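You operate a simulated robot arm through the tools that you are given. There is no shell and no other tool. Be economical: measure what you need, move in short steps, check, and stop when the job is done.

The job below is to be done with a simulated robot arm. You get a single attempt, and the scene is never put back.

TASK
Lay the green cover on the cream rest, blow it clean, then stick on the white tab.
Fine: tab pressed down on the cover; black bulb back in the holder on the sink top. Set down upright: black bulb. What is to be rubbed or washed off counts as gone when no trace of it is left.

The check looks at the end state, three seconds after you hand in, the way a careful person would. Anything else that was tipped, shoved, dropped, spilled or broken makes it a failure. Lids that push on must go on centred and level and be pressed home; caps that screw on are set level and turned clockwise until they are tight.

THE ROBOT
A 7-joint arm with a two-finger parallel gripper, fixed in place. Base frame: the origin is at the foot of the arm, x ahead of it, y to its left, z up; the work surface is at about z = 860. Lengths are in mm, angles in rad, forces in N, time in s.
Its first joint turns from -2.897 to 2.897 rad. Payload 4.4 kg.
The TCP is the grasp point between the finger pads, 23 mm short of the fingertips. In the tool frame z runs along the fingers and y along their closing line. The gripper opens to 94 mm. The fingers are 38 mm wide and 10 mm thick; the gripper's body (54 by 96 mm) begins 39 mm behind the TCP.
Orientation is that of the tool frame in the base frame, as a unit quaternion [x, y, z, w]. With the fingers straight down and closing along the base's y, the tool's x points along the base's -x, its y along +y and its z along -z.

THE INTERFACE
- The arm moves only by the tool step_arm. Its argument "commands" is a list of rows, each a list of 7 numbers: the turn, a rotation vector about the tool's x, y, z in units of 6 degrees (1.0 is 6 degrees), then the shift along the tool's x, y, z in units of 20 mm (1.0 is 20 mm), then the closure, from 0 (fully open) to 1 (shut). In form: [[wx, wy, wz, tx, ty, tz, fingers], ...]. A call has 1 to 20 rows; each row shifts and turns the commanded pose from where the row before left it, along the tool's axes as they then stand. A call with a number of a shift or a turn outside -1 to 1 is refused whole. A row lasts 0.2 s, in which the tool goes at most 50 mm and 0.15 rad; a call with a longer step from one row to the next is refused whole, and so is a gripper value outside its range. Where a pose cannot be reached the arm comes as near as it can. A force on the tool above 40 N (or 10 N above the force at the start of the call, whichever is more), or a blocked arm, ends the call early, and 0.2 s more pass. The fingers move at their own pace (about 72 mm/s each) and stop on an object; they squeeze with about 34 N. The grip force told is the motor's: it shows also when the fingers shut on nothing. Time passes only in rows, and 0.2 s behind the last, so rows that do not move let the fingers close. The reply holds the time, the measured pose of the TCP, the force on the tool along the base axes, the opening and the grip force, in the units named above and with some noise, with the torque about the TCP (base axes, N m) and any sound that the robot's microphone picked up.
- Cameras (640 x 400 px; columns grow to the right, rows downward): "scene" is fixed at [50, -651.8, 1438.5]; the picture's right is [0.86, -0.50, 0.00], its down [-0.17, -0.29, -0.94] and it looks along [0.47, 0.81, -0.34] (base axes); focal length 351 px, centre (320, 200). "wrist" rides on the gripper at [86, 16, -74] in the tool frame; the picture's right is [-0.18, 0.98, 0.00], its down [-0.58, -0.11, -0.81] and it looks along [-0.79, -0.15, 0.59] (tool axes); focal length 243 px, centre (320, 200). There is no depth. A picture from a camera that has moved, and an enlarged one, comes with that camera's place and axes in the base frame and with its lens.
- camera(camera): a new picture of that camera. No time passes.
- inspect(camera, box): a new picture of the part [left, top, right, bottom] of that camera's present view, enlarged. No time passes.
- finish_job(): hands the job in; it is judged then, once.

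Go step by step. Nothing tells you positions but the pictures and the camera data: compare them with the known pose of the tool, close in by small moves and look again before you grip or let go. The budget is 120 turns and 68 pictures, counting those below and the enlarged ones. Unless the task says otherwise, let go and move clear before handing in, and close with one line.

The tools are called after ">>>" as a command line: name --pt "numbers of a row" for each row, then --argument value for the rest, lists and objects as JSON in quotes. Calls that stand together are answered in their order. step_arm: Moves the arm, as the interface text tells. Its arguments: {"type":"object","properties":{"commands":{"type":"array","items":{"type":"array","items":{"type":"number"}}}},"required":["commands"]} The other tools are called the same way: camera (camera) takes a picture; inspect (camera, box) takes an enlarged picture of a part of a camera's view; finish_job () hands the job in.

At the start:

```text
t: 0.0
tool_pos: [691.3, 144.7, 1222.7]
tool_rot: [0.0, 1.0, 0.0, 0.0]
wrist_force: [0.2, -0.7, -0.6]
ft_torque: [0.01, 0.02, 0.03]
gripper_width: 94.2
grip_force: 0.1
```

scene: 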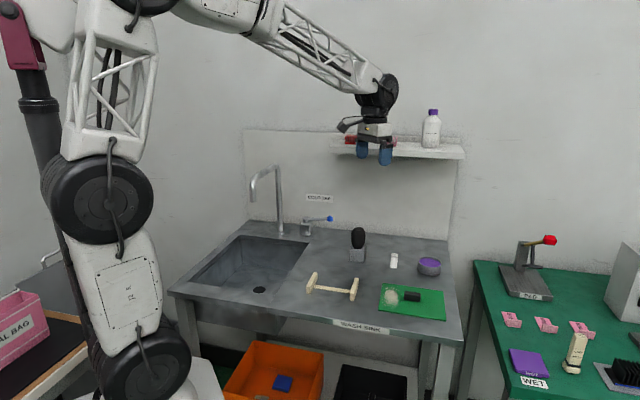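
wrist: 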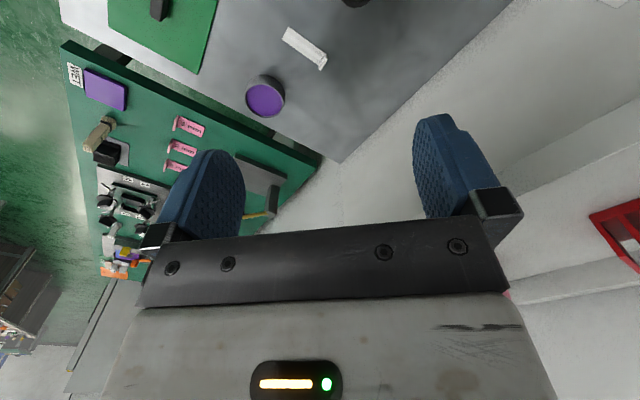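

I see a sink top with a black bulb in a holder, a cream rest, a green sheet with small things on it, a white tab and a purple-lidded jar. I'll look closer before moving.

>>> inspect --camera "scene" --box '[290, 210, 470, 330]'

>>> inspect --camera "scene" --box '[460, 220, 640, 400]'

>>> inspect --camera "scene" --box '[370, 270, 460, 330]'

```text
3.33 times, centred on (380, 270) of scene
camera zoom: at [50.0, -651.8, 1438.5], right [0.86, -0.5, 0.0], down [-0.17, -0.29, -0.94], along [0.47, 0.81, -0.34], focal length 1171 px, centre (120, -33)
```

zoom: 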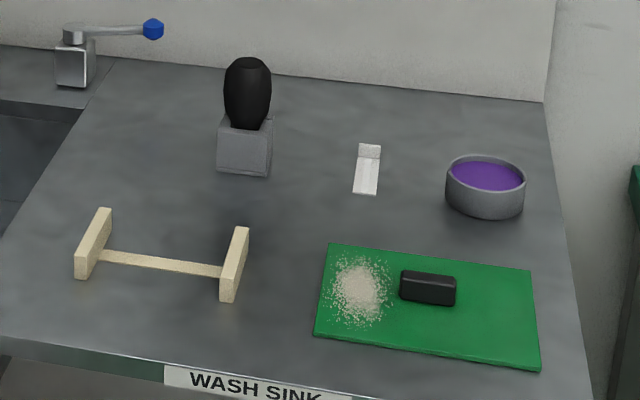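

```text
2.22 times, centred on (550, 310) of scene
camera zoom: at [50.0, -651.8, 1438.5], right [0.86, -0.5, 0.0], down [-0.17, -0.29, -0.94], along [0.47, 0.81, -0.34], focal length 780 px, centre (-191, -44)
```

zoom: 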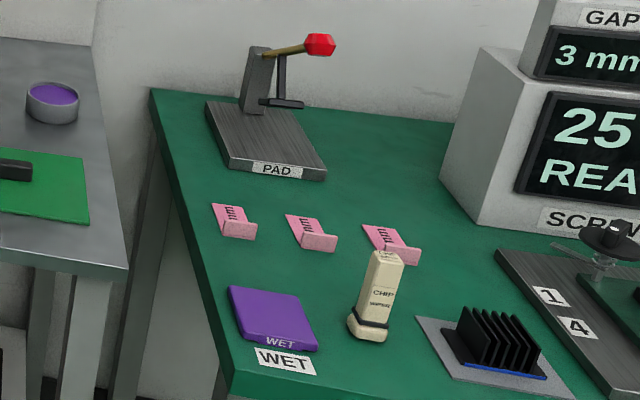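

```text
6.67 times, centred on (415, 300) of scene
camera zoom: at [50.0, -651.8, 1438.5], right [0.86, -0.5, 0.0], down [-0.17, -0.29, -0.94], along [0.47, 0.81, -0.34], focal length 2341 px, centre (-313, -467)
```

zoom: 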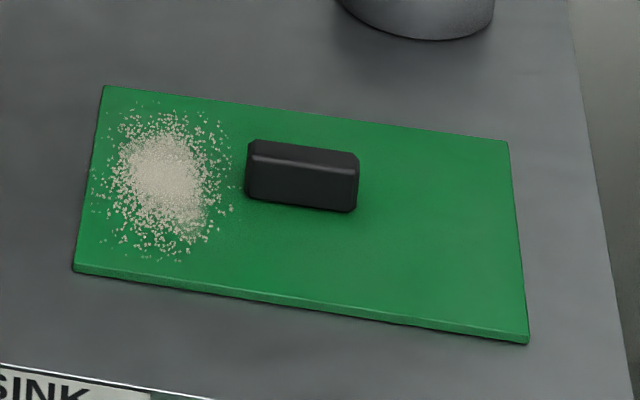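

The green cover (with a black handle and dust on it) is at about (664,-89), turned 45°. The rest, about (500,58), is aligned the same way. I'll move above the cover with the grip turned across the handle.

>>> step_arm --pt "0 0 0 0.104 -0.97 0.5 0" --pt "0 0 0 0.104 -0.97 0.5 0" --pt "0 0 0 0.104 -0.97 0.5 0" --pt "0 0 0 0.104 -0.97 0.5 0" --pt "0 0 0 0.104 -0.97 0.5 0" --pt "0 0 0 0.104 -0.97 0.5 0" --pt "0 0 0 0.104 -0.97 0.5 0" --pt "0 0 0 0.104 -0.97 0.5 0" --pt "0 0 0 0.104 -0.97 0.5 0" --pt "0 0 0 0.104 -0.97 0.5 0" --pt "0 0 0 0.104 -0.97 0.5 0" --pt "0 0 0 0.104 -0.97 0.5 0" --pt "0 0 0.9375 0 0 0 0" --pt "0 0 0.9375 0 0 0 0" --pt "0 0 0.9375 0 0 0 0" --pt "0 0 0.9375 0 0 0 0" --pt "0 0 0.9375 0 0 0 0" --pt "0 0 0.9375 0 0 0 0" --pt "0 0 0.9375 0 0 0 0" --pt "0 0 0.9375 0 0 0 0"

>>> camera --camera "wrist"

>>> camera --camera "scene"

```text
t: 4.2
tool_pos: [667.4, -87.9, 1103.4]
tool_rot: [0.383, 0.924, -0.001, 0.001]
wrist_force: [-0.4, -0.4, 0.3]
ft_torque: [-0.03, 0.01, -0.01]
gripper_width: 94.1
grip_force: 0.2
```

```text
62 pictures are left
camera wrist: at [617.7, -15.0, 1176.1], right [0.83, 0.56, 0.0], down [0.33, -0.49, 0.81], along [0.46, -0.67, -0.59], focal length 243 px, centre (320, 200)
```

wrist: 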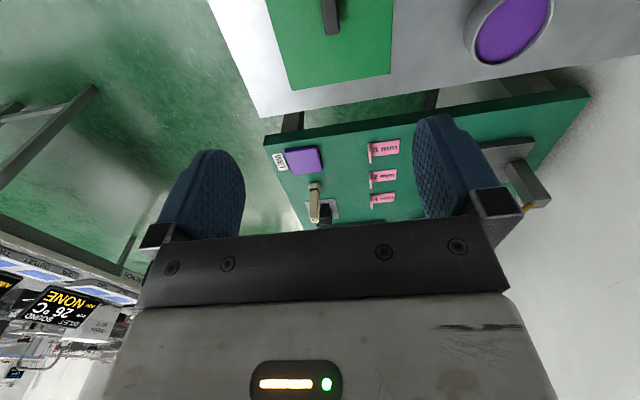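

```text
61 pictures are left
```

scene: 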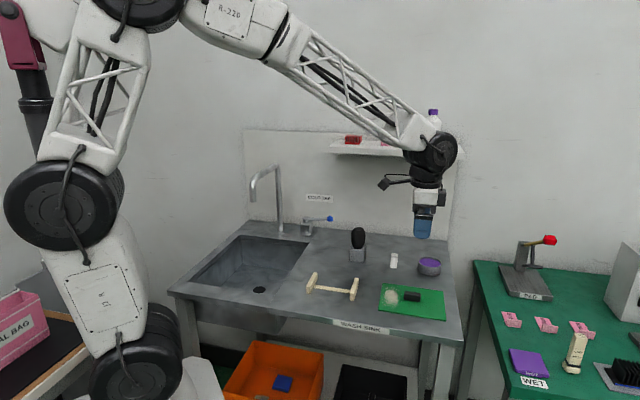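

The handle is just beneath the hand. I'll go down partway and look again.

>>> step_arm --pt "0 0 0 0 0 1 0" --pt "0 0 0 0 0 1 0" --pt "0 0 0 0 0 1 0" --pt "0 0 0 0 0 1 0" --pt "0 0 0 0 0 1 0" --pt "0 0 0 0 0 1 0" --pt "0 0 0 0 0 1 0"

>>> camera --camera "wrist"

```text
t: 5.8
tool_pos: [667.1, -89.3, 961.9]
tool_rot: [0.382, 0.924, 0.0, 0.001]
wrist_force: [0.4, 0.1, 0.1]
ft_torque: [0.0, 0.03, 0.0]
gripper_width: 93.8
grip_force: 0.0
```

```text
60 pictures are left
camera wrist: at [617.1, -16.1, 1036.4], right [0.82, 0.57, 0.0], down [0.33, -0.49, 0.81], along [0.46, -0.67, -0.59], focal length 243 px, centre (320, 200)
```

wrist: 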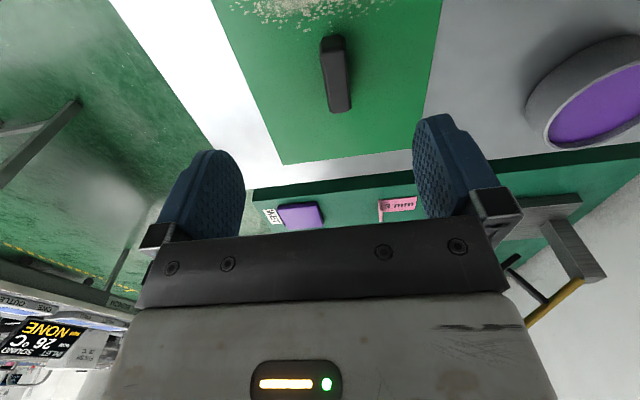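

The handle is off by about 12 mm sideways and 8 mm along; yaw is fine. I'll correct, lower, and check.

>>> step_arm --pt "0 0 0 0.385 0.58 0 0" --pt "0 0 0 0 0 1 0" --pt "0 0 0 0 0 1 0" --pt "0 0 0 0 0 0.6 0"

>>> camera --camera "wrist"

>>> inspect --camera "scene" --box '[360, 240, 460, 330]'

```text
t: 6.8
tool_pos: [668.2, -75.0, 910.8]
tool_rot: [0.383, 0.924, 0.0, 0.0]
wrist_force: [-0.4, -0.7, -0.3]
ft_torque: [-0.02, -0.01, -0.01]
gripper_width: 94.1
grip_force: 0.0
```

```text
59 pictures are left
camera wrist: at [620.3, -2.2, 984.7], right [0.82, 0.57, 0.0], down [0.33, -0.49, 0.81], along [0.46, -0.67, -0.59], focal length 243 px, centre (320, 200)
```

wrist: 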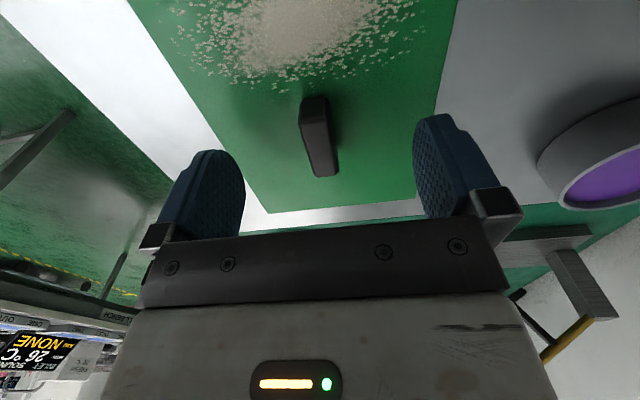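

```text
4.44 times, centred on (410, 285) of scene
camera zoom: at [50.0, -651.8, 1438.5], right [0.86, -0.5, 0.0], down [-0.17, -0.29, -0.94], along [0.47, 0.81, -0.34], focal length 1561 px, centre (-80, -178)
```

zoom: 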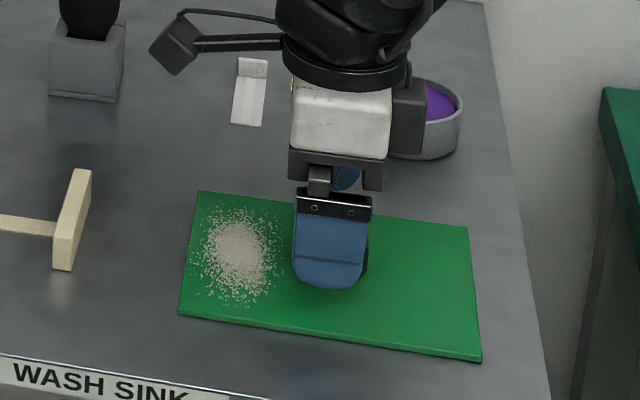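

Sideways the handle is centred; I'll shift 5 mm along it, lower to near the plate and close.

>>> step_arm --pt "0 0 0 0.25 0 0.45 0" --pt "0 0 0 0 0 0.45 0" --pt "0 0 0 0 0 0 0.5" --pt "0 0 0 0 0 0 1" --pt "0 0 0 0 0 0 1" --pt "0 0 0 0 0 0 1"

>>> camera --camera "wrist"

```text
t: 8.2
tool_pos: [666.2, -71.7, 893.8]
tool_rot: [0.383, 0.924, 0.001, -0.001]
wrist_force: [-0.3, 0.7, 0.2]
ft_torque: [-0.02, -0.05, 0.04]
gripper_width: 15.3
grip_force: 34.1
```

```text
57 pictures are left
camera wrist: at [617.1, 1.5, 967.1], right [0.82, 0.57, 0.0], down [0.33, -0.49, 0.81], along [0.46, -0.67, -0.59], focal length 243 px, centre (320, 200)
```

wrist: 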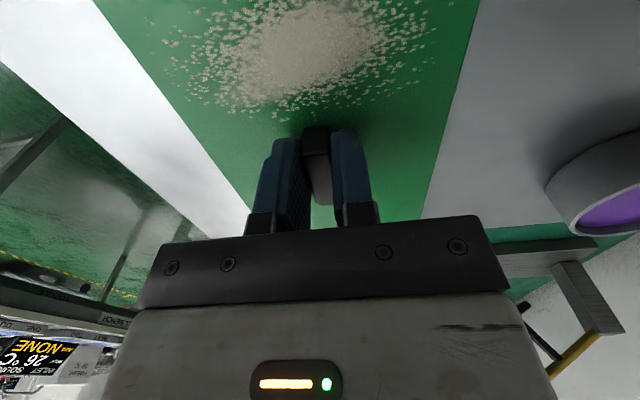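

Gripped the handle (15 mm). I'll lift slowly, and zoom in on the rest to measure it.

>>> step_arm --pt "0 0 0 0 0 -0.3 1" --pt "0 0 0 0 0 -0.5 1" --pt "0 0 0 0 0 -0.8 1" --pt "0 0 0 0 0 -0.8 1" --pt "0 0 0 0 0 -0.8 1" --pt "0 0 0 0 0 -0.8 1" --pt "0 0 0 0 0 -0.8 1"

>>> inspect --camera "scene" --box '[296, 260, 376, 310]'

>>> inspect --camera "scene" --box '[290, 200, 470, 330]'

```text
t: 9.8
tool_pos: [666.2, -71.4, 988.2]
tool_rot: [0.382, 0.924, 0.0, 0.0]
wrist_force: [-0.1, -0.2, -1.0]
ft_torque: [-0.02, -0.02, 0.0]
gripper_width: 15.2
grip_force: 34.0
```

```text
8.00 times, centred on (336, 285) of scene
camera zoom: at [50.0, -651.8, 1438.5], right [0.86, -0.5, 0.0], down [-0.17, -0.29, -0.94], along [0.47, 0.81, -0.34], focal length 2809 px, centre (192, -480)
```

zoom: 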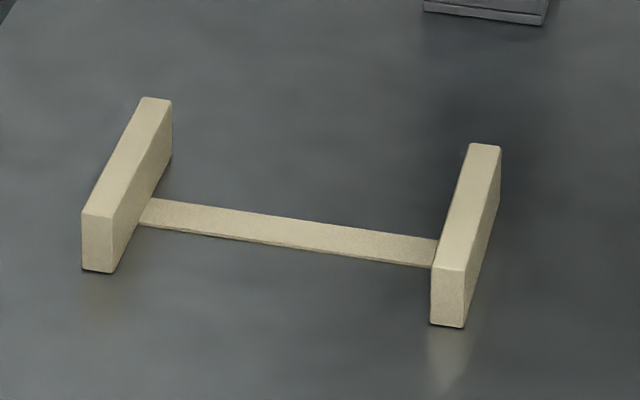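

```text
3.08 times, centred on (380, 265) of scene
camera zoom: at [50.0, -651.8, 1438.5], right [0.86, -0.5, 0.0], down [-0.17, -0.29, -0.94], along [0.47, 0.81, -0.34], focal length 1080 px, centre (135, 0)
```

zoom: 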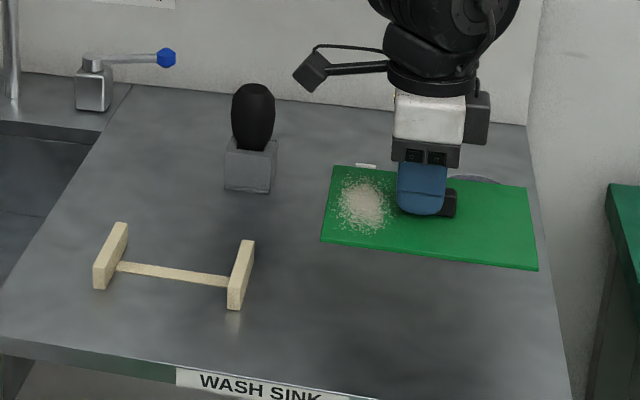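

The cover hangs level. The hand's own place in the picture shows the scene camera reads about (+2.5, +4) px off, so corrected the rest's centre is about (513,87), its top at about z 882. I'll carry the cover over it.

>>> step_arm --pt "0 0 0 0.94 0.015 0 1" --pt "0 0 0 0.94 0.015 0 1" --pt "0 0 0 0.94 0.015 0 1" --pt "0 0 0 0.94 0.015 0 1" --pt "0 0 0 0.94 0.015 0 1" --pt "0 0 0 0.94 0.015 0 1" --pt "0 0 0 0.94 0.015 0 1" --pt "0 0 0 0.94 0.015 0 1" --pt "0 0 0 0.94 0.015 0 1" --pt "0 0 0 0.94 0.015 0 1" --pt "0 0 0 0.94 0.015 0 1" --pt "0 0 0 0.94 0.015 0 1" --pt "0 0 0 0 0 0 1"

>>> inspect --camera "scene" --box '[280, 210, 420, 310]'

>>> camera --camera "wrist"

```text
t: 12.6
tool_pos: [509.3, 92.1, 988.7]
tool_rot: [0.382, 0.924, 0.0, 0.0]
wrist_force: [-0.1, -0.2, -0.9]
ft_torque: [0.03, 0.0, -0.02]
gripper_width: 15.5
grip_force: 34.3
```

```text
4.00 times, centred on (350, 260) of scene
camera zoom: at [50.0, -651.8, 1438.5], right [0.86, -0.5, 0.0], down [-0.17, -0.29, -0.94], along [0.47, 0.81, -0.34], focal length 1405 px, centre (200, -40)
```

zoom: 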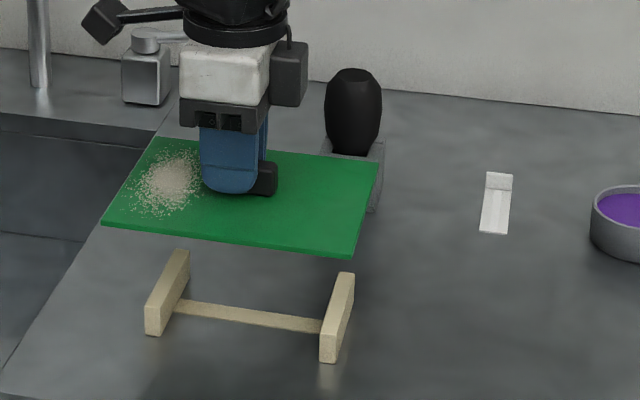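

```text
53 pictures are left
camera wrist: at [459.8, 164.5, 1062.2], right [0.82, 0.57, 0.0], down [0.33, -0.49, 0.81], along [0.46, -0.67, -0.59], focal length 243 px, centre (320, 200)
```

wrist: 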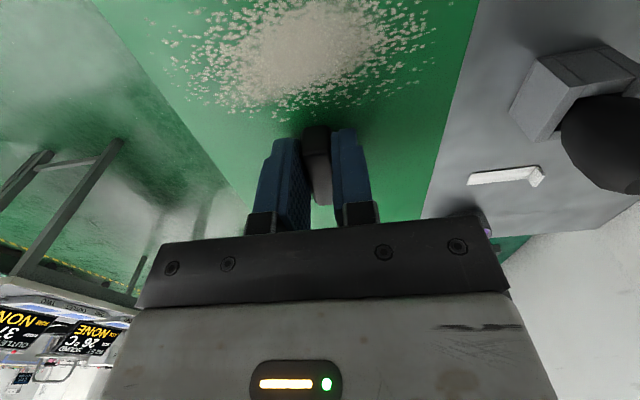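

The cover is over the rest to within about 3 mm. I'll lower nearly to contact and look.

>>> step_arm --pt "0 0 0 -0.08 0.08 0.8 1" --pt "0 0 0 0 0 0.8 1" --pt "0 0 0 0 0 0.8 1" --pt "0 0 0 0 0 0.6 1" --pt "0 0 0 0 0 0.2 1" --pt "0 0 0 0 0 0 1"

>>> inspect --camera "scene" --box '[290, 240, 390, 302]'

```text
t: 14.0
tool_pos: [510.7, 91.9, 923.1]
tool_rot: [0.383, 0.924, 0.0, -0.001]
wrist_force: [-0.2, -0.3, -0.7]
ft_torque: [0.01, -0.01, 0.04]
gripper_width: 15.3
grip_force: 33.8
```

```text
6.40 times, centred on (340, 271) of scene
camera zoom: at [50.0, -651.8, 1438.5], right [0.86, -0.5, 0.0], down [-0.17, -0.29, -0.94], along [0.47, 0.81, -0.34], focal length 2248 px, centre (192, -254)
```

zoom: 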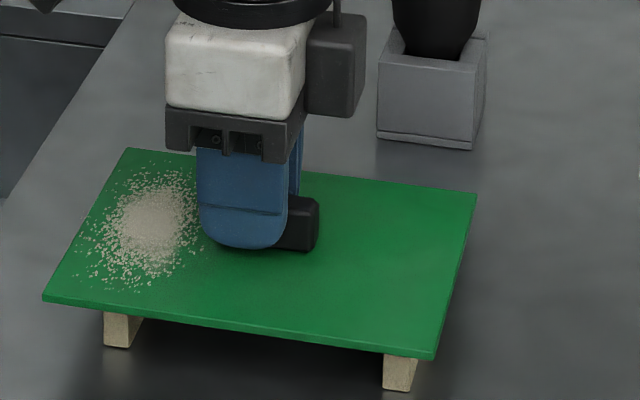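

Alignment looks good, with nearly equal overhangs. I'll lower gently to contact.

>>> step_arm --pt "0 0 0 0 0 0.1 1" --pt "0 0 0 0 0 0.1 1" --pt "0 0 0 0 0 0.05 1" --pt "0 0 0 0 0 0.05 1" --pt "0 0 0 0 0 0 1"

```text
t: 15.2
tool_pos: [510.8, 90.4, 917.7]
tool_rot: [0.383, 0.924, 0.0, 0.001]
wrist_force: [0.1, -0.3, -1.6]
ft_torque: [0.02, 0.03, 0.04]
gripper_width: 15.3
grip_force: 33.9
```

>>> step_arm --pt "0 0 0 0 0 0.05 1" --pt "0 0 0 0 0 0.05 1" --pt "0 0 0 0 0 0 1"

>>> inspect --camera "scene" --box '[290, 240, 390, 302]'

```text
t: 16.0
tool_pos: [512.9, 90.9, 916.0]
tool_rot: [0.382, 0.924, 0.0, 0.001]
wrist_force: [-7.7, -1.7, 27.0]
ft_torque: [0.05, 0.21, 0.05]
gripper_width: 15.4
grip_force: 34.0
```

```text
6.40 times, centred on (340, 271) of scene
camera zoom: at [50.0, -651.8, 1438.5], right [0.86, -0.5, 0.0], down [-0.17, -0.29, -0.94], along [0.47, 0.81, -0.34], focal length 2248 px, centre (192, -254)
```

zoom: 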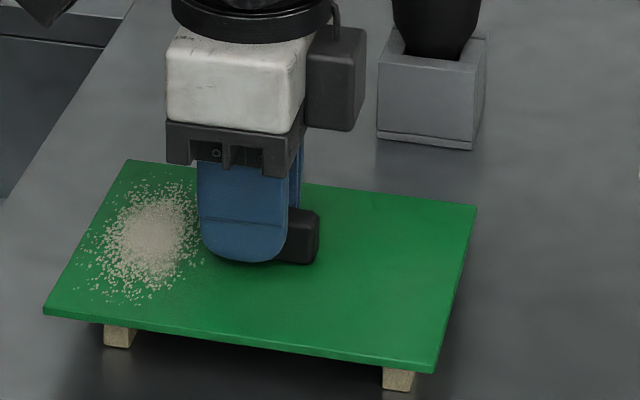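

Contact made (27 N). I'll ease off a touch, release, and rise.

>>> step_arm --pt "0 0 0 0 0 -0.05 1" --pt "0 0 0 0 0 0 0.6" --pt "0 0 0 0 0 0 0.4" --pt "0 0 0 0 0 -0.5 0.4" --pt "0 0 0 0 0 -1 0.4" --pt "0 0 0 0 0 -1 0.4" --pt "0 0 0 0 0 -1 0" --pt "0 0 0 0 0 -1 0" --pt "0 0 0 0 0 -1 0" --pt "0 0 0 0 0 -1 0" --pt "0 0 0 0 0 -1 0" --pt "0 0 0 0 0 -1 0" --pt "0 0 0 0 0 -1 0"

>>> inspect --camera "scene" --box '[290, 210, 450, 310]'

>>> inspect --camera "scene" --box '[340, 220, 420, 270]'

```text
t: 18.8
tool_pos: [511.1, 90.1, 1108.4]
tool_rot: [0.383, 0.924, 0.0, 0.0]
wrist_force: [-0.2, -0.8, 0.8]
ft_torque: [0.03, 0.0, 0.04]
gripper_width: 94.1
grip_force: 0.0
```

```text
4.00 times, centred on (370, 260) of scene
camera zoom: at [50.0, -651.8, 1438.5], right [0.86, -0.5, 0.0], down [-0.17, -0.29, -0.94], along [0.47, 0.81, -0.34], focal length 1405 px, centre (120, -40)
```

zoom: 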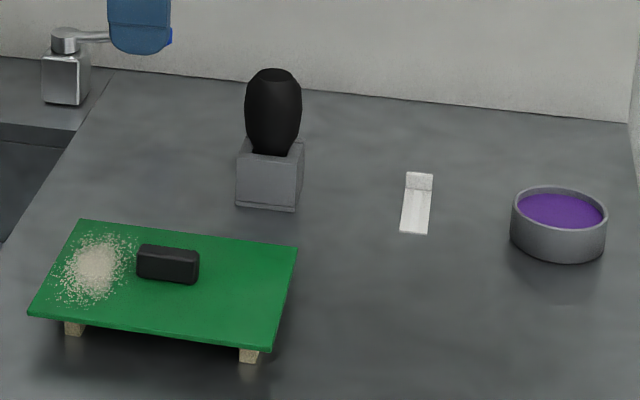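

```text
8.00 times, centred on (380, 245) of scene
camera zoom: at [50.0, -651.8, 1438.5], right [0.86, -0.5, 0.0], down [-0.17, -0.29, -0.94], along [0.47, 0.81, -0.34], focal length 2809 px, centre (-160, -160)
```

zoom: 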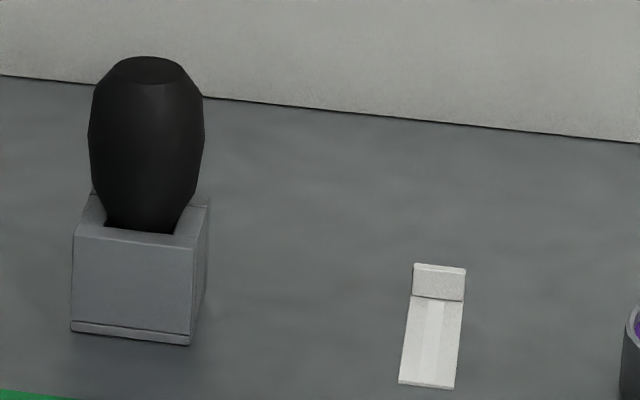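

The cover sits level on the rest. The bulb stands in a square holder at about (683,200), with its top near z 973. I'll move above it and look.

>>> step_arm --pt "0 0 0 -0.219 0.997 0 0" --pt "0 0 0 -0.219 0.997 0 0" --pt "0 0 0 -0.219 0.997 0 0" --pt "0 0 0 -0.219 0.997 0 0" --pt "0 0 0 -0.219 0.997 0 0" --pt "0 0 0 -0.219 0.997 0 0" --pt "0 0 0 -0.219 0.997 0 0" --pt "0 0 0 -0.219 0.997 0.5 0" --pt "0 0 0 -0.219 0.997 0.5 0" --pt "0 0 0 -0.219 0.997 0.5 0" --pt "0 0 0 0 0 0.5 0"

>>> camera --camera "wrist"

>>> inspect --camera "scene" --box '[290, 110, 470, 310]'

```text
t: 21.2
tool_pos: [682.7, 201.1, 1067.2]
tool_rot: [0.383, 0.924, 0.0, 0.0]
wrist_force: [0.1, -0.2, 0.9]
ft_torque: [0.02, 0.0, -0.03]
gripper_width: 93.8
grip_force: 0.0
```

```text
48 pictures are left
camera wrist: at [633.6, 274.3, 1141.2], right [0.82, 0.57, 0.0], down [0.33, -0.49, 0.81], along [0.46, -0.66, -0.59], focal length 243 px, centre (320, 200)
```

wrist: 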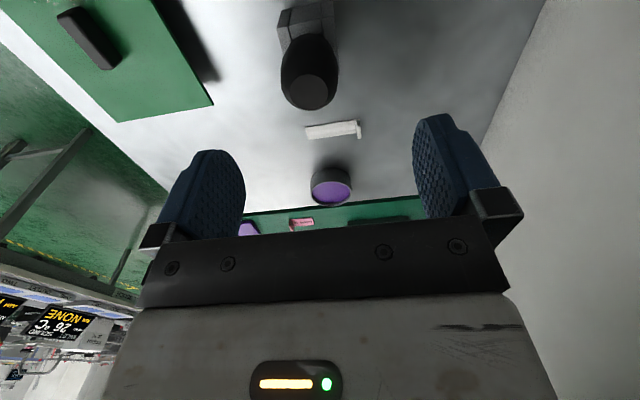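

```text
2.00 times, centred on (380, 210) of scene
camera zoom: at [50.0, -651.8, 1438.5], right [0.86, -0.5, 0.0], down [-0.17, -0.29, -0.94], along [0.47, 0.81, -0.34], focal length 702 px, centre (200, 180)
```

zoom: 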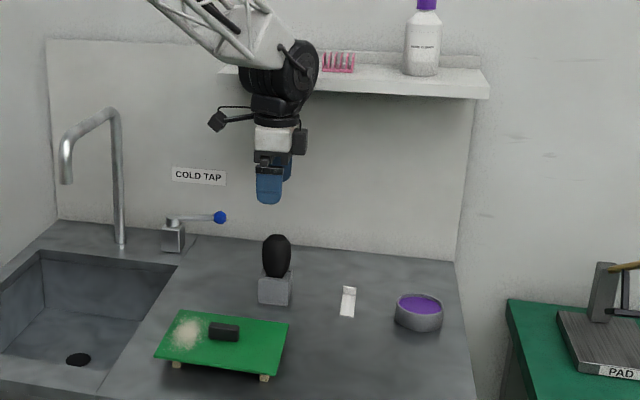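

The bulb top lies about 10 mm to one side and 7 mm ahead of the hand. I'll correct and lower to just above it.

>>> step_arm --pt "0 0 0 -0.35 -0.5 0.5 0" --pt "0 0 0 0 0 1 0" --pt "0 0 0 0 0 1 0" --pt "0 0 0 0 0 0.5 0"

>>> camera --camera "wrist"

>>> inspect --camera "scene" --box '[310, 110, 450, 270]'

```text
t: 22.2
tool_pos: [681.8, 187.3, 1007.3]
tool_rot: [0.383, 0.924, 0.0, 0.0]
wrist_force: [1.2, 0.0, -0.4]
ft_torque: [-0.03, 0.04, 0.01]
gripper_width: 94.1
grip_force: 0.0
```

```text
46 pictures are left
camera wrist: at [632.6, 261.3, 1081.3], right [0.82, 0.57, 0.0], down [0.33, -0.49, 0.81], along [0.46, -0.67, -0.59], focal length 243 px, centre (320, 200)
```

wrist: 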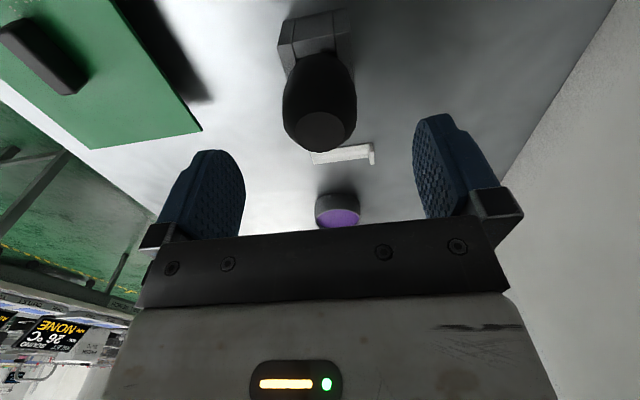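

```text
2.50 times, centred on (380, 190) of scene
camera zoom: at [50.0, -651.8, 1438.5], right [0.86, -0.5, 0.0], down [-0.17, -0.29, -0.94], along [0.47, 0.81, -0.34], focal length 878 px, centre (170, 225)
```

zoom: 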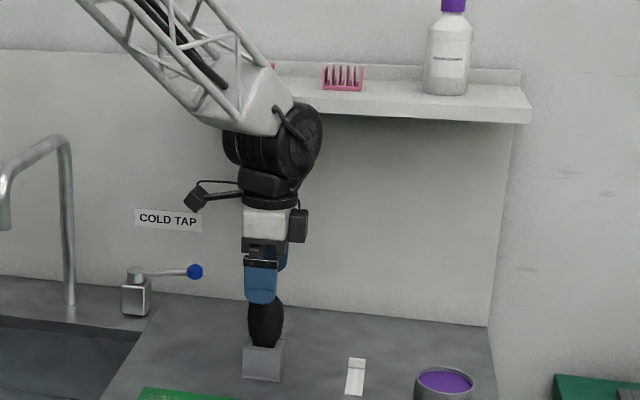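

The bulb top triangulates to z≈962, centred but 4 mm ahead. I'll descend around it to z 938 and bring the fingers close.

>>> step_arm --pt "0 0 0 -0.2 0 0.5 0" --pt "0 0 0 0 0 1 0" --pt "0 0 0 0 0 1 0" --pt "0 0 0 0 0 0.9 0" --pt "0 0 0 0 0 0 0.2" --pt "0 0 0 0 0 0 0.4" --pt "0 0 0 0 0 0 0.4"

>>> camera --camera "wrist"

>>> inspect --camera "scene" --box '[320, 200, 400, 270]'

```text
t: 23.8
tool_pos: [683.7, 184.2, 937.4]
tool_rot: [0.383, 0.924, 0.0, 0.0]
wrist_force: [0.2, -0.2, 0.9]
ft_torque: [-0.01, 0.0, -0.04]
gripper_width: 56.4
grip_force: 0.1
```

```text
44 pictures are left
camera wrist: at [634.1, 257.2, 1011.9], right [0.82, 0.57, 0.0], down [0.33, -0.49, 0.81], along [0.46, -0.67, -0.59], focal length 243 px, centre (320, 200)
```

wrist: 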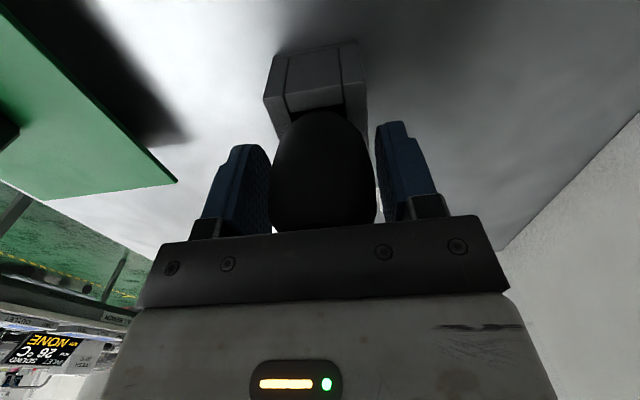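

```text
5.71 times, centred on (360, 235) of scene
camera zoom: at [50.0, -651.8, 1438.5], right [0.86, -0.5, 0.0], down [-0.17, -0.29, -0.94], along [0.47, 0.81, -0.34], focal length 2007 px, centre (91, 0)
```

zoom: 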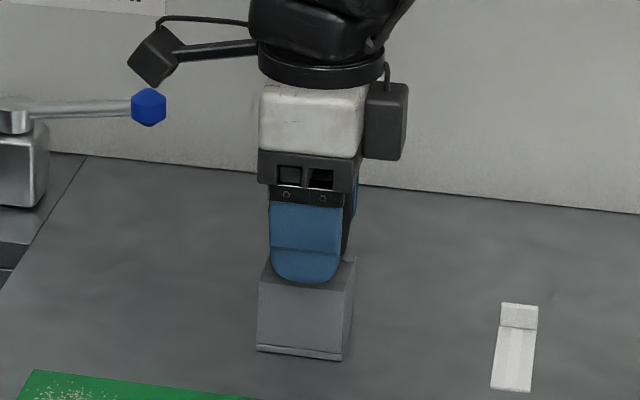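

Fingers straddle the bulb evenly. I'll close in small increments to find a light hold.

>>> step_arm --pt "0 0 0 0 0 0 0.46" --pt "0 0 0 0 0 0 0.46"

>>> step_arm --pt "0 0 0 0 0 0 0.49" --pt "0 0 0 0 0 0 0.49"

>>> step_arm --pt "0 0 0 0 0 0 0.52" --pt "0 0 0 0 0 0 0.52"

```text
t: 24.4
tool_pos: [682.9, 184.4, 939.2]
tool_rot: [0.383, 0.924, -0.001, -0.001]
wrist_force: [-0.1, 0.2, 0.1]
ft_torque: [0.02, -0.02, 0.01]
gripper_width: 50.9
grip_force: 0.0
```

```text
t: 25.0
tool_pos: [684.1, 184.5, 938.5]
tool_rot: [0.383, 0.924, 0.001, 0.0]
wrist_force: [0.4, 1.3, 0.0]
ft_torque: [0.03, -0.01, 0.02]
gripper_width: 48.6
grip_force: 0.6
```

```text
t: 25.6
tool_pos: [683.9, 183.7, 937.7]
tool_rot: [0.383, 0.924, 0.0, 0.001]
wrist_force: [2.5, 3.0, 0.5]
ft_torque: [0.08, -0.07, -0.02]
gripper_width: 47.2
grip_force: 34.6
```

Gripped at 47 mm. I'll lift the bulb straight up out of the holder.

>>> step_arm --pt "0 0 0 0 0 -0.3 0.52" --pt "0 0 0 0 0 -0.5 0.52" --pt "0 0 0 0 0 -1 0.52" --pt "0 0 0 0 0 -1 0.52" --pt "0 0 0 0 0 -1 0.52" --pt "0 0 0 0 0 -1 0.52"

>>> inspect --camera "scene" --box '[320, 170, 400, 270]'

>>> camera --camera "wrist"

```text
t: 27.0
tool_pos: [684.6, 184.4, 1035.9]
tool_rot: [0.383, 0.924, 0.0, 0.0]
wrist_force: [-0.1, -0.8, 0.2]
ft_torque: [0.0, -0.02, 0.03]
gripper_width: 46.9
grip_force: 33.9
```

```text
4.00 times, centred on (360, 220) of scene
camera zoom: at [50.0, -651.8, 1438.5], right [0.86, -0.5, 0.0], down [-0.17, -0.29, -0.94], along [0.47, 0.81, -0.34], focal length 1405 px, centre (160, 120)
```

zoom: 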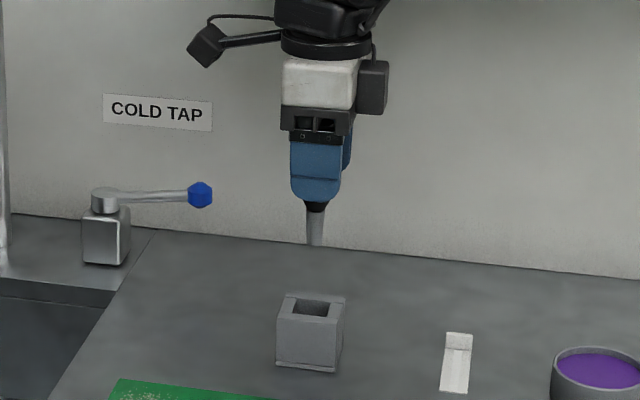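

```text
41 pictures are left
camera wrist: at [634.8, 257.4, 1110.0], right [0.82, 0.57, 0.0], down [0.33, -0.49, 0.81], along [0.46, -0.67, -0.59], focal length 243 px, centre (320, 200)
```

wrist: 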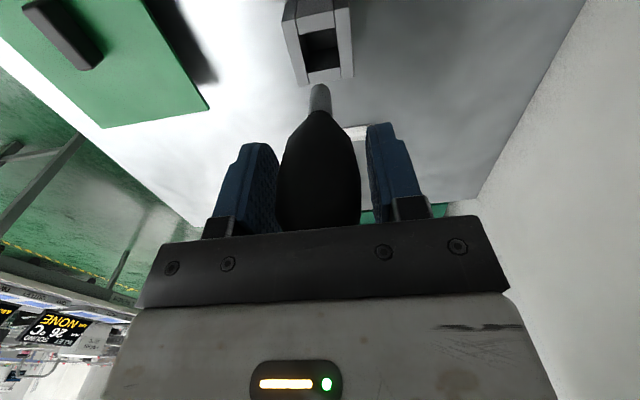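

The bulb is out, nozzle pointing down, tip about 68 mm below the TCP. I'll carry it over the dust, at about (478,126).

>>> step_arm --pt "0 0 0 0.524 -0.937 0 0.52" --pt "0 0 0 0.524 -0.937 0 0.52" --pt "0 0 0 0.524 -0.937 0 0.52" --pt "0 0 0 0.524 -0.937 0 0.52" --pt "0 0 0 0.524 -0.937 0 0.52" --pt "0 0 0 0.524 -0.937 0 0.52" --pt "0 0 0 0.524 -0.937 0 0.52" --pt "0 0 0 0.524 -0.937 0 0.52" --pt "0 0 0 0.524 -0.937 0 0.52" --pt "0 0 0 0.524 -0.937 0 0.52" --pt "0 0 0 0 0 0.5 0.52" --pt "0 0 0 0 0 0.5 0.52" --pt "0 0 0 0 0 0 0.52"

>>> camera --camera "wrist"

>>> inspect --camera "scene" --box '[280, 215, 380, 300]'

```text
t: 29.8
tool_pos: [477.2, 128.6, 1016.6]
tool_rot: [0.383, 0.924, 0.0, 0.0]
wrist_force: [-0.7, 0.0, -1.1]
ft_torque: [0.01, 0.0, 0.04]
gripper_width: 46.8
grip_force: 33.9
```

```text
40 pictures are left
camera wrist: at [428.2, 201.6, 1089.9], right [0.82, 0.57, 0.0], down [0.33, -0.49, 0.81], along [0.46, -0.67, -0.59], focal length 243 px, centre (320, 200)
```

wrist: 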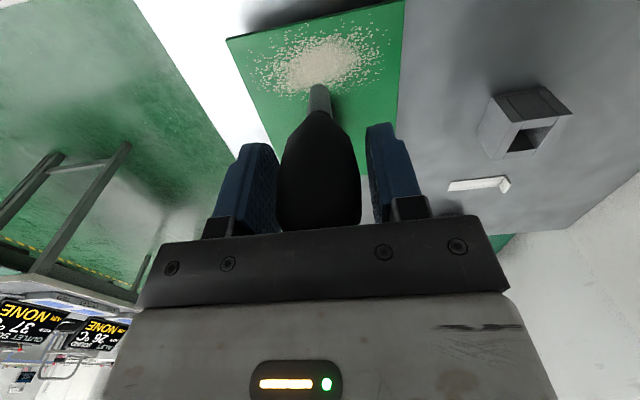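

```text
4.71 times, centred on (330, 258) of scene
camera zoom: at [50.0, -651.8, 1438.5], right [0.86, -0.5, 0.0], down [-0.17, -0.29, -0.94], along [0.47, 0.81, -0.34], focal length 1653 px, centre (273, -71)
```

zoom: 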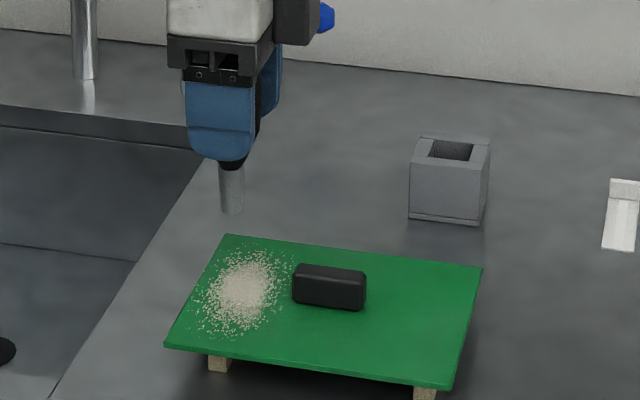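

The dust is beneath the hand and the nozzle tip sits about 10 mm to the camera side. I'll shift 10 mm, lower the tip to about 25 mm over the dust and squeeze.

>>> step_arm --pt "0 0 0 -0.5 0 0.5 0.52" --pt "0 0 0 0 0 0.6 0.52" --pt "0 0 0 0 0 0.5 0.52" --pt "0 0 0 0 0 0 0.52" --pt "0 0 0 0 0 0 0.8" --pt "0 0 0 0 0 0 1" --pt "0 0 0 0 0 0 1" --pt "0 0 0 0 0 0 1"

>>> inspect --camera "scene" --box '[280, 215, 380, 300]'

```text
t: 31.6
tool_pos: [484.6, 120.0, 982.8]
tool_rot: [0.382, 0.924, 0.0, 0.0]
wrist_force: [1.1, -0.1, -0.1]
ft_torque: [-0.05, 0.02, -0.03]
gripper_width: 46.7
grip_force: 33.8
```

```text
4.71 times, centred on (330, 258) of scene
camera zoom: at [50.0, -651.8, 1438.5], right [0.86, -0.5, 0.0], down [-0.17, -0.29, -0.94], along [0.47, 0.81, -0.34], focal length 1653 px, centre (273, -71)
```

zoom: 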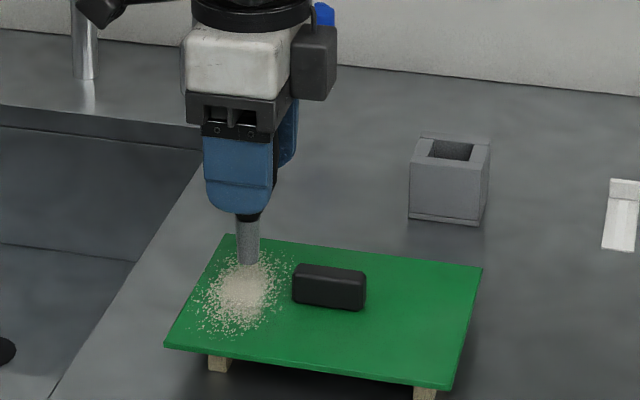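

No puff: the fingers were already fully squeezing. I'll relax the grip slightly and read the force before squeezing again.

>>> step_arm --pt "0 0 0 0 0 0 0.503" --pt "0 0 0 0 0 0 1" --pt "0 0 0 0 0 0 1"

>>> inspect --camera "scene" --box '[280, 215, 380, 300]'

```text
t: 32.4
tool_pos: [484.6, 121.1, 983.0]
tool_rot: [0.382, 0.924, 0.0, 0.0]
wrist_force: [-0.1, 0.4, 1.0]
ft_torque: [-0.02, 0.03, -0.01]
gripper_width: 46.9
grip_force: 34.0
```

```text
4.71 times, centred on (330, 258) of scene
camera zoom: at [50.0, -651.8, 1438.5], right [0.86, -0.5, 0.0], down [-0.17, -0.29, -0.94], along [0.47, 0.81, -0.34], focal length 1653 px, centre (273, -71)
```

zoom: 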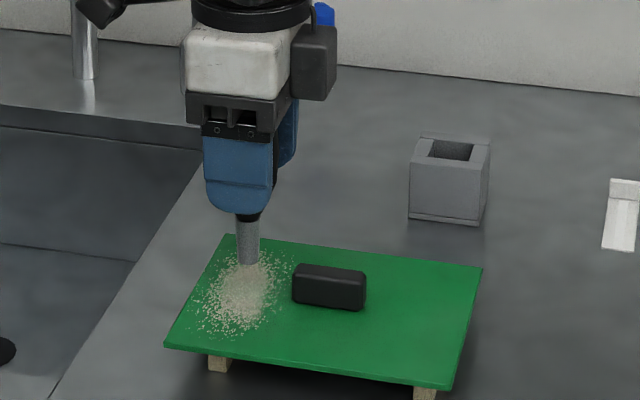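

The dust might look a bit thinner; I'll zoom in.

>>> inspect --camera "scene" --box '[300, 255, 350, 292]'

>>> step_arm --pt "0 0 0 0 0 0 0.495" --pt "0 0 0 0 0 0 1" --pt "0 0 0 0 0 0 1"

>>> inspect --camera "scene" --box '[300, 255, 350, 292]'

```text
10.81 times, centred on (325, 274) of scene
camera zoom: at [50.0, -651.8, 1438.5], right [0.86, -0.5, 0.0], down [-0.17, -0.29, -0.94], along [0.47, 0.81, -0.34], focal length 3796 px, centre (266, -595)
```

zoom: 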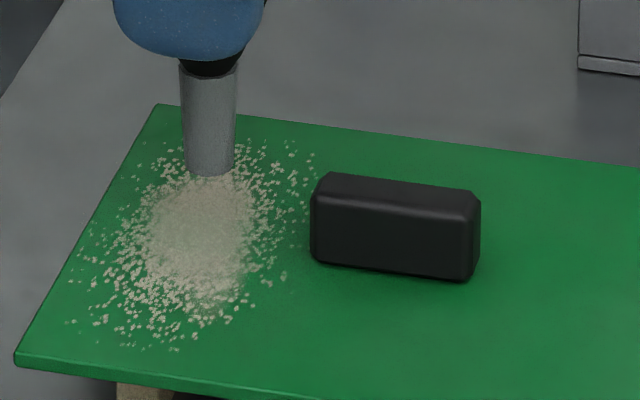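

```text
t: 33.2
tool_pos: [483.9, 122.1, 983.6]
tool_rot: [0.383, 0.924, 0.0, 0.0]
wrist_force: [0.3, -0.8, 0.1]
ft_torque: [-0.03, 0.01, 0.02]
gripper_width: 46.9
grip_force: 34.0
```

```text
10.81 times, centred on (325, 274) of scene
camera zoom: at [50.0, -651.8, 1438.5], right [0.86, -0.5, 0.0], down [-0.17, -0.29, -0.94], along [0.47, 0.81, -0.34], focal length 3796 px, centre (266, -595)
```

zoom: 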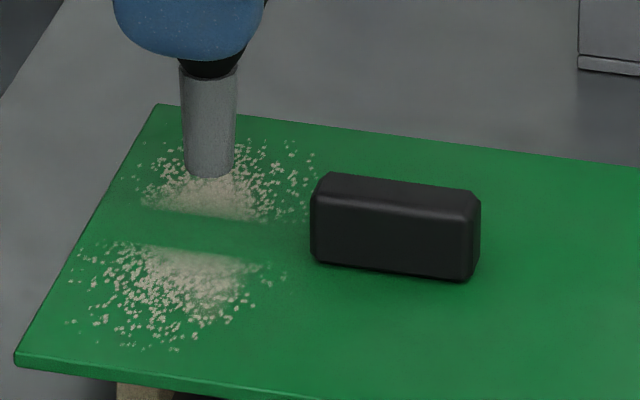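

Relaxing then squeezing gives a puff; two puffs cleared a middle strip. I'll move to the back strip (+22 mm along tool y) and puff twice.

>>> step_arm --pt "0 0 0 0 0.55 0 1" --pt "0 0 0 0 0.55 0 1" --pt "0 0 0 0 0 0 1" --pt "0 0 0 0 0 0 0.497" --pt "0 0 0 0 0 0 1" --pt "0 0 0 0 0 0 1" --pt "0 0 0 0 0 0 0.497" --pt "0 0 0 0 0 0 1" --pt "0 0 0 0 0 0 1"

>>> inspect --camera "scene" --box '[300, 255, 350, 292]'

```text
t: 35.2
tool_pos: [501.5, 137.3, 982.3]
tool_rot: [0.382, 0.924, 0.001, 0.0]
wrist_force: [-0.7, -0.5, -0.4]
ft_torque: [0.02, 0.01, -0.01]
gripper_width: 46.9
grip_force: 34.6
```

```text
10.81 times, centred on (325, 274) of scene
camera zoom: at [50.0, -651.8, 1438.5], right [0.86, -0.5, 0.0], down [-0.17, -0.29, -0.94], along [0.47, 0.81, -0.34], focal length 3796 px, centre (266, -595)
```

zoom: 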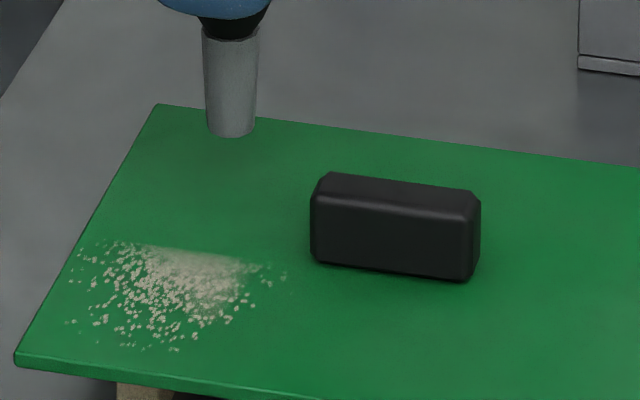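

The back strip is clean. Now the front strip.

>>> step_arm --pt "0 0 0 0 -0.8 0 1" --pt "0 0 0 0 -0.8 0 1" --pt "0 0 0 0 -0.8 0 1" --pt "0 0 0 0 0 0 1" --pt "0 0 0 0 0 0 0.497" --pt "0 0 0 0 0 0 1" --pt "0 0 0 0 0 0 1" --pt "0 0 0 0 0 0 0.497" --pt "0 0 0 0 0 0 1" --pt "0 0 0 0 0 0 1"

>>> inspect --camera "scene" --box '[300, 255, 350, 292]'

```text
t: 37.4
tool_pos: [465.5, 102.8, 985.2]
tool_rot: [0.383, 0.924, 0.0, 0.0]
wrist_force: [0.5, 0.0, 0.1]
ft_torque: [0.03, 0.01, -0.02]
gripper_width: 46.8
grip_force: 34.1
```

```text
10.81 times, centred on (325, 274) of scene
camera zoom: at [50.0, -651.8, 1438.5], right [0.86, -0.5, 0.0], down [-0.17, -0.29, -0.94], along [0.47, 0.81, -0.34], focal length 3796 px, centre (266, -595)
```

zoom: 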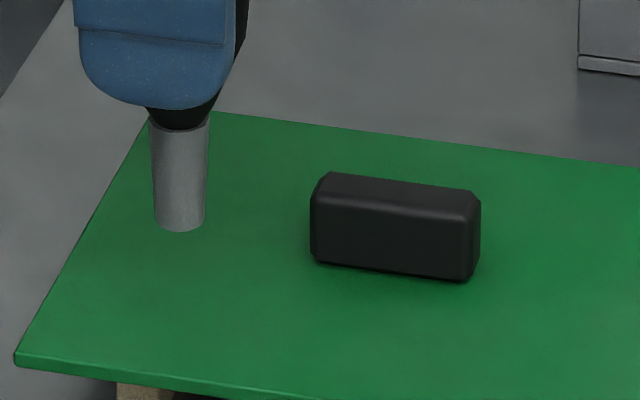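

The cover is clean. I'll lift the bulb and return along the same way to above its holder.

>>> step_arm --pt "0 0 0 0 0 -0.9 0.55" --pt "0 0 0 0 0 -0.9 0.55" --pt "0 0 0 0 0 -0.8 0.55" --pt "0 0 0 -0.431 0.97 0 0.55" --pt "0 0 0 -0.431 0.97 0 0.55" --pt "0 0 0 -0.431 0.97 0 0.55" --pt "0 0 0 -0.431 0.97 0 0.55" --pt "0 0 0 -0.431 0.97 0 0.55" --pt "0 0 0 -0.431 0.97 0 0.55" --pt "0 0 0 -0.431 0.97 0 0.55" --pt "0 0 0 -0.431 0.97 0 0.55" --pt "0 0 0 -0.431 0.97 0 0.55" --pt "0 0 0 -0.431 0.97 0 0.55" --pt "0 0 0 -0.43 0.97 0 0.55" --pt "0 0 0 0 0 0 0.55"

>>> inspect --camera "scene" --box '[320, 170, 400, 270]'

>>> camera --camera "wrist"

```text
t: 40.6
tool_pos: [684.8, 186.7, 1034.3]
tool_rot: [0.383, 0.924, -0.001, 0.0]
wrist_force: [0.2, -0.6, 0.0]
ft_torque: [-0.01, 0.04, 0.02]
gripper_width: 46.5
grip_force: 34.0
```

```text
4.00 times, centred on (360, 220) of scene
camera zoom: at [50.0, -651.8, 1438.5], right [0.86, -0.5, 0.0], down [-0.17, -0.29, -0.94], along [0.47, 0.81, -0.34], focal length 1405 px, centre (160, 120)
```

zoom: 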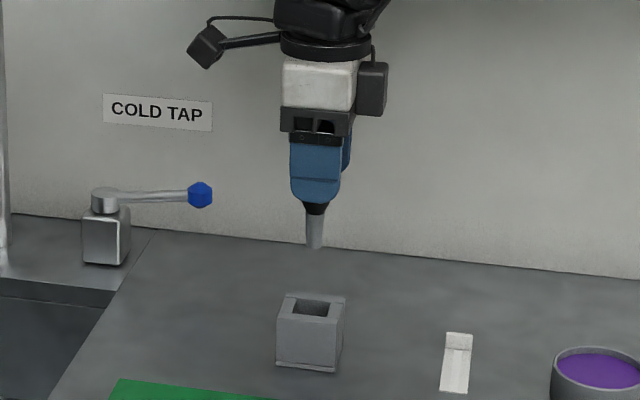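

```text
31 pictures are left
camera wrist: at [636.1, 259.7, 1108.0], right [0.82, 0.57, 0.0], down [0.33, -0.49, 0.81], along [0.46, -0.67, -0.59], focal length 243 px, centre (320, 200)
```

wrist: 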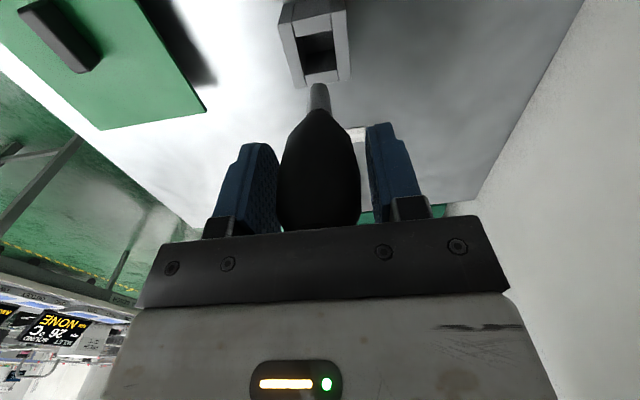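

Nearly the same picture as right after lifting; the nozzle is above the hole. I'll make a 1.5 mm correction and lower.

>>> step_arm --pt "0 0 0 -0.05 -0.07 0.9 0.55" --pt "0 0 0 0 0 0.9 0.55" --pt "0 0 0 0 0 0.9 0.55" --pt "0 0 0 0 0 0.9 0.55" --pt "0 0 0 0 0 0.6 0.55" --pt "0 0 0 0 0 0.2 0.55" --pt "0 0 0 0 0 0 0.55"

>>> inspect --camera "scene" --box '[320, 200, 400, 270]'

```text
t: 42.2
tool_pos: [683.7, 184.3, 946.3]
tool_rot: [0.383, 0.924, 0.0, 0.0]
wrist_force: [0.6, -0.5, -0.9]
ft_torque: [0.0, 0.02, 0.02]
gripper_width: 46.8
grip_force: 34.0
```

```text
5.71 times, centred on (360, 235) of scene
camera zoom: at [50.0, -651.8, 1438.5], right [0.86, -0.5, 0.0], down [-0.17, -0.29, -0.94], along [0.47, 0.81, -0.34], focal length 2007 px, centre (91, 0)
```

zoom: 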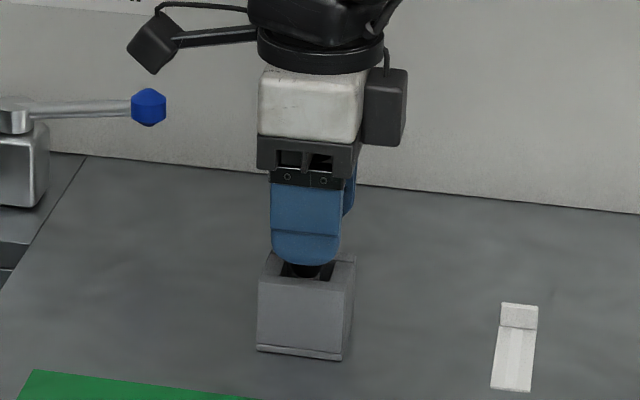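

Going in cleanly; about 7–8 mm left. I'll lower in small steps until contact.

>>> step_arm --pt "0 0 0 0 0 0.1 0.55" --pt "0 0 0 0 0 0.1 0.55" --pt "0 0 0 0 0 0.05 0.55" --pt "0 0 0 0 0 0.05 0.55" --pt "0 0 0 0 0 0 0.55"

```text
t: 43.4
tool_pos: [683.6, 185.1, 940.9]
tool_rot: [0.383, 0.924, -0.001, 0.0]
wrist_force: [-0.5, 0.0, -0.6]
ft_torque: [0.03, 0.0, 0.01]
gripper_width: 47.0
grip_force: 33.7
```

>>> step_arm --pt "0 0 0 0 0 0.05 0.55" --pt "0 0 0 0 0 0.05 0.55" --pt "0 0 0 0 0 0 0.55"

```text
t: 44.2
tool_pos: [683.6, 184.2, 939.2]
tool_rot: [0.383, 0.924, -0.001, 0.0]
wrist_force: [-3.9, -0.6, 8.4]
ft_torque: [-0.04, 0.3, 0.02]
gripper_width: 46.6
grip_force: 34.3
```

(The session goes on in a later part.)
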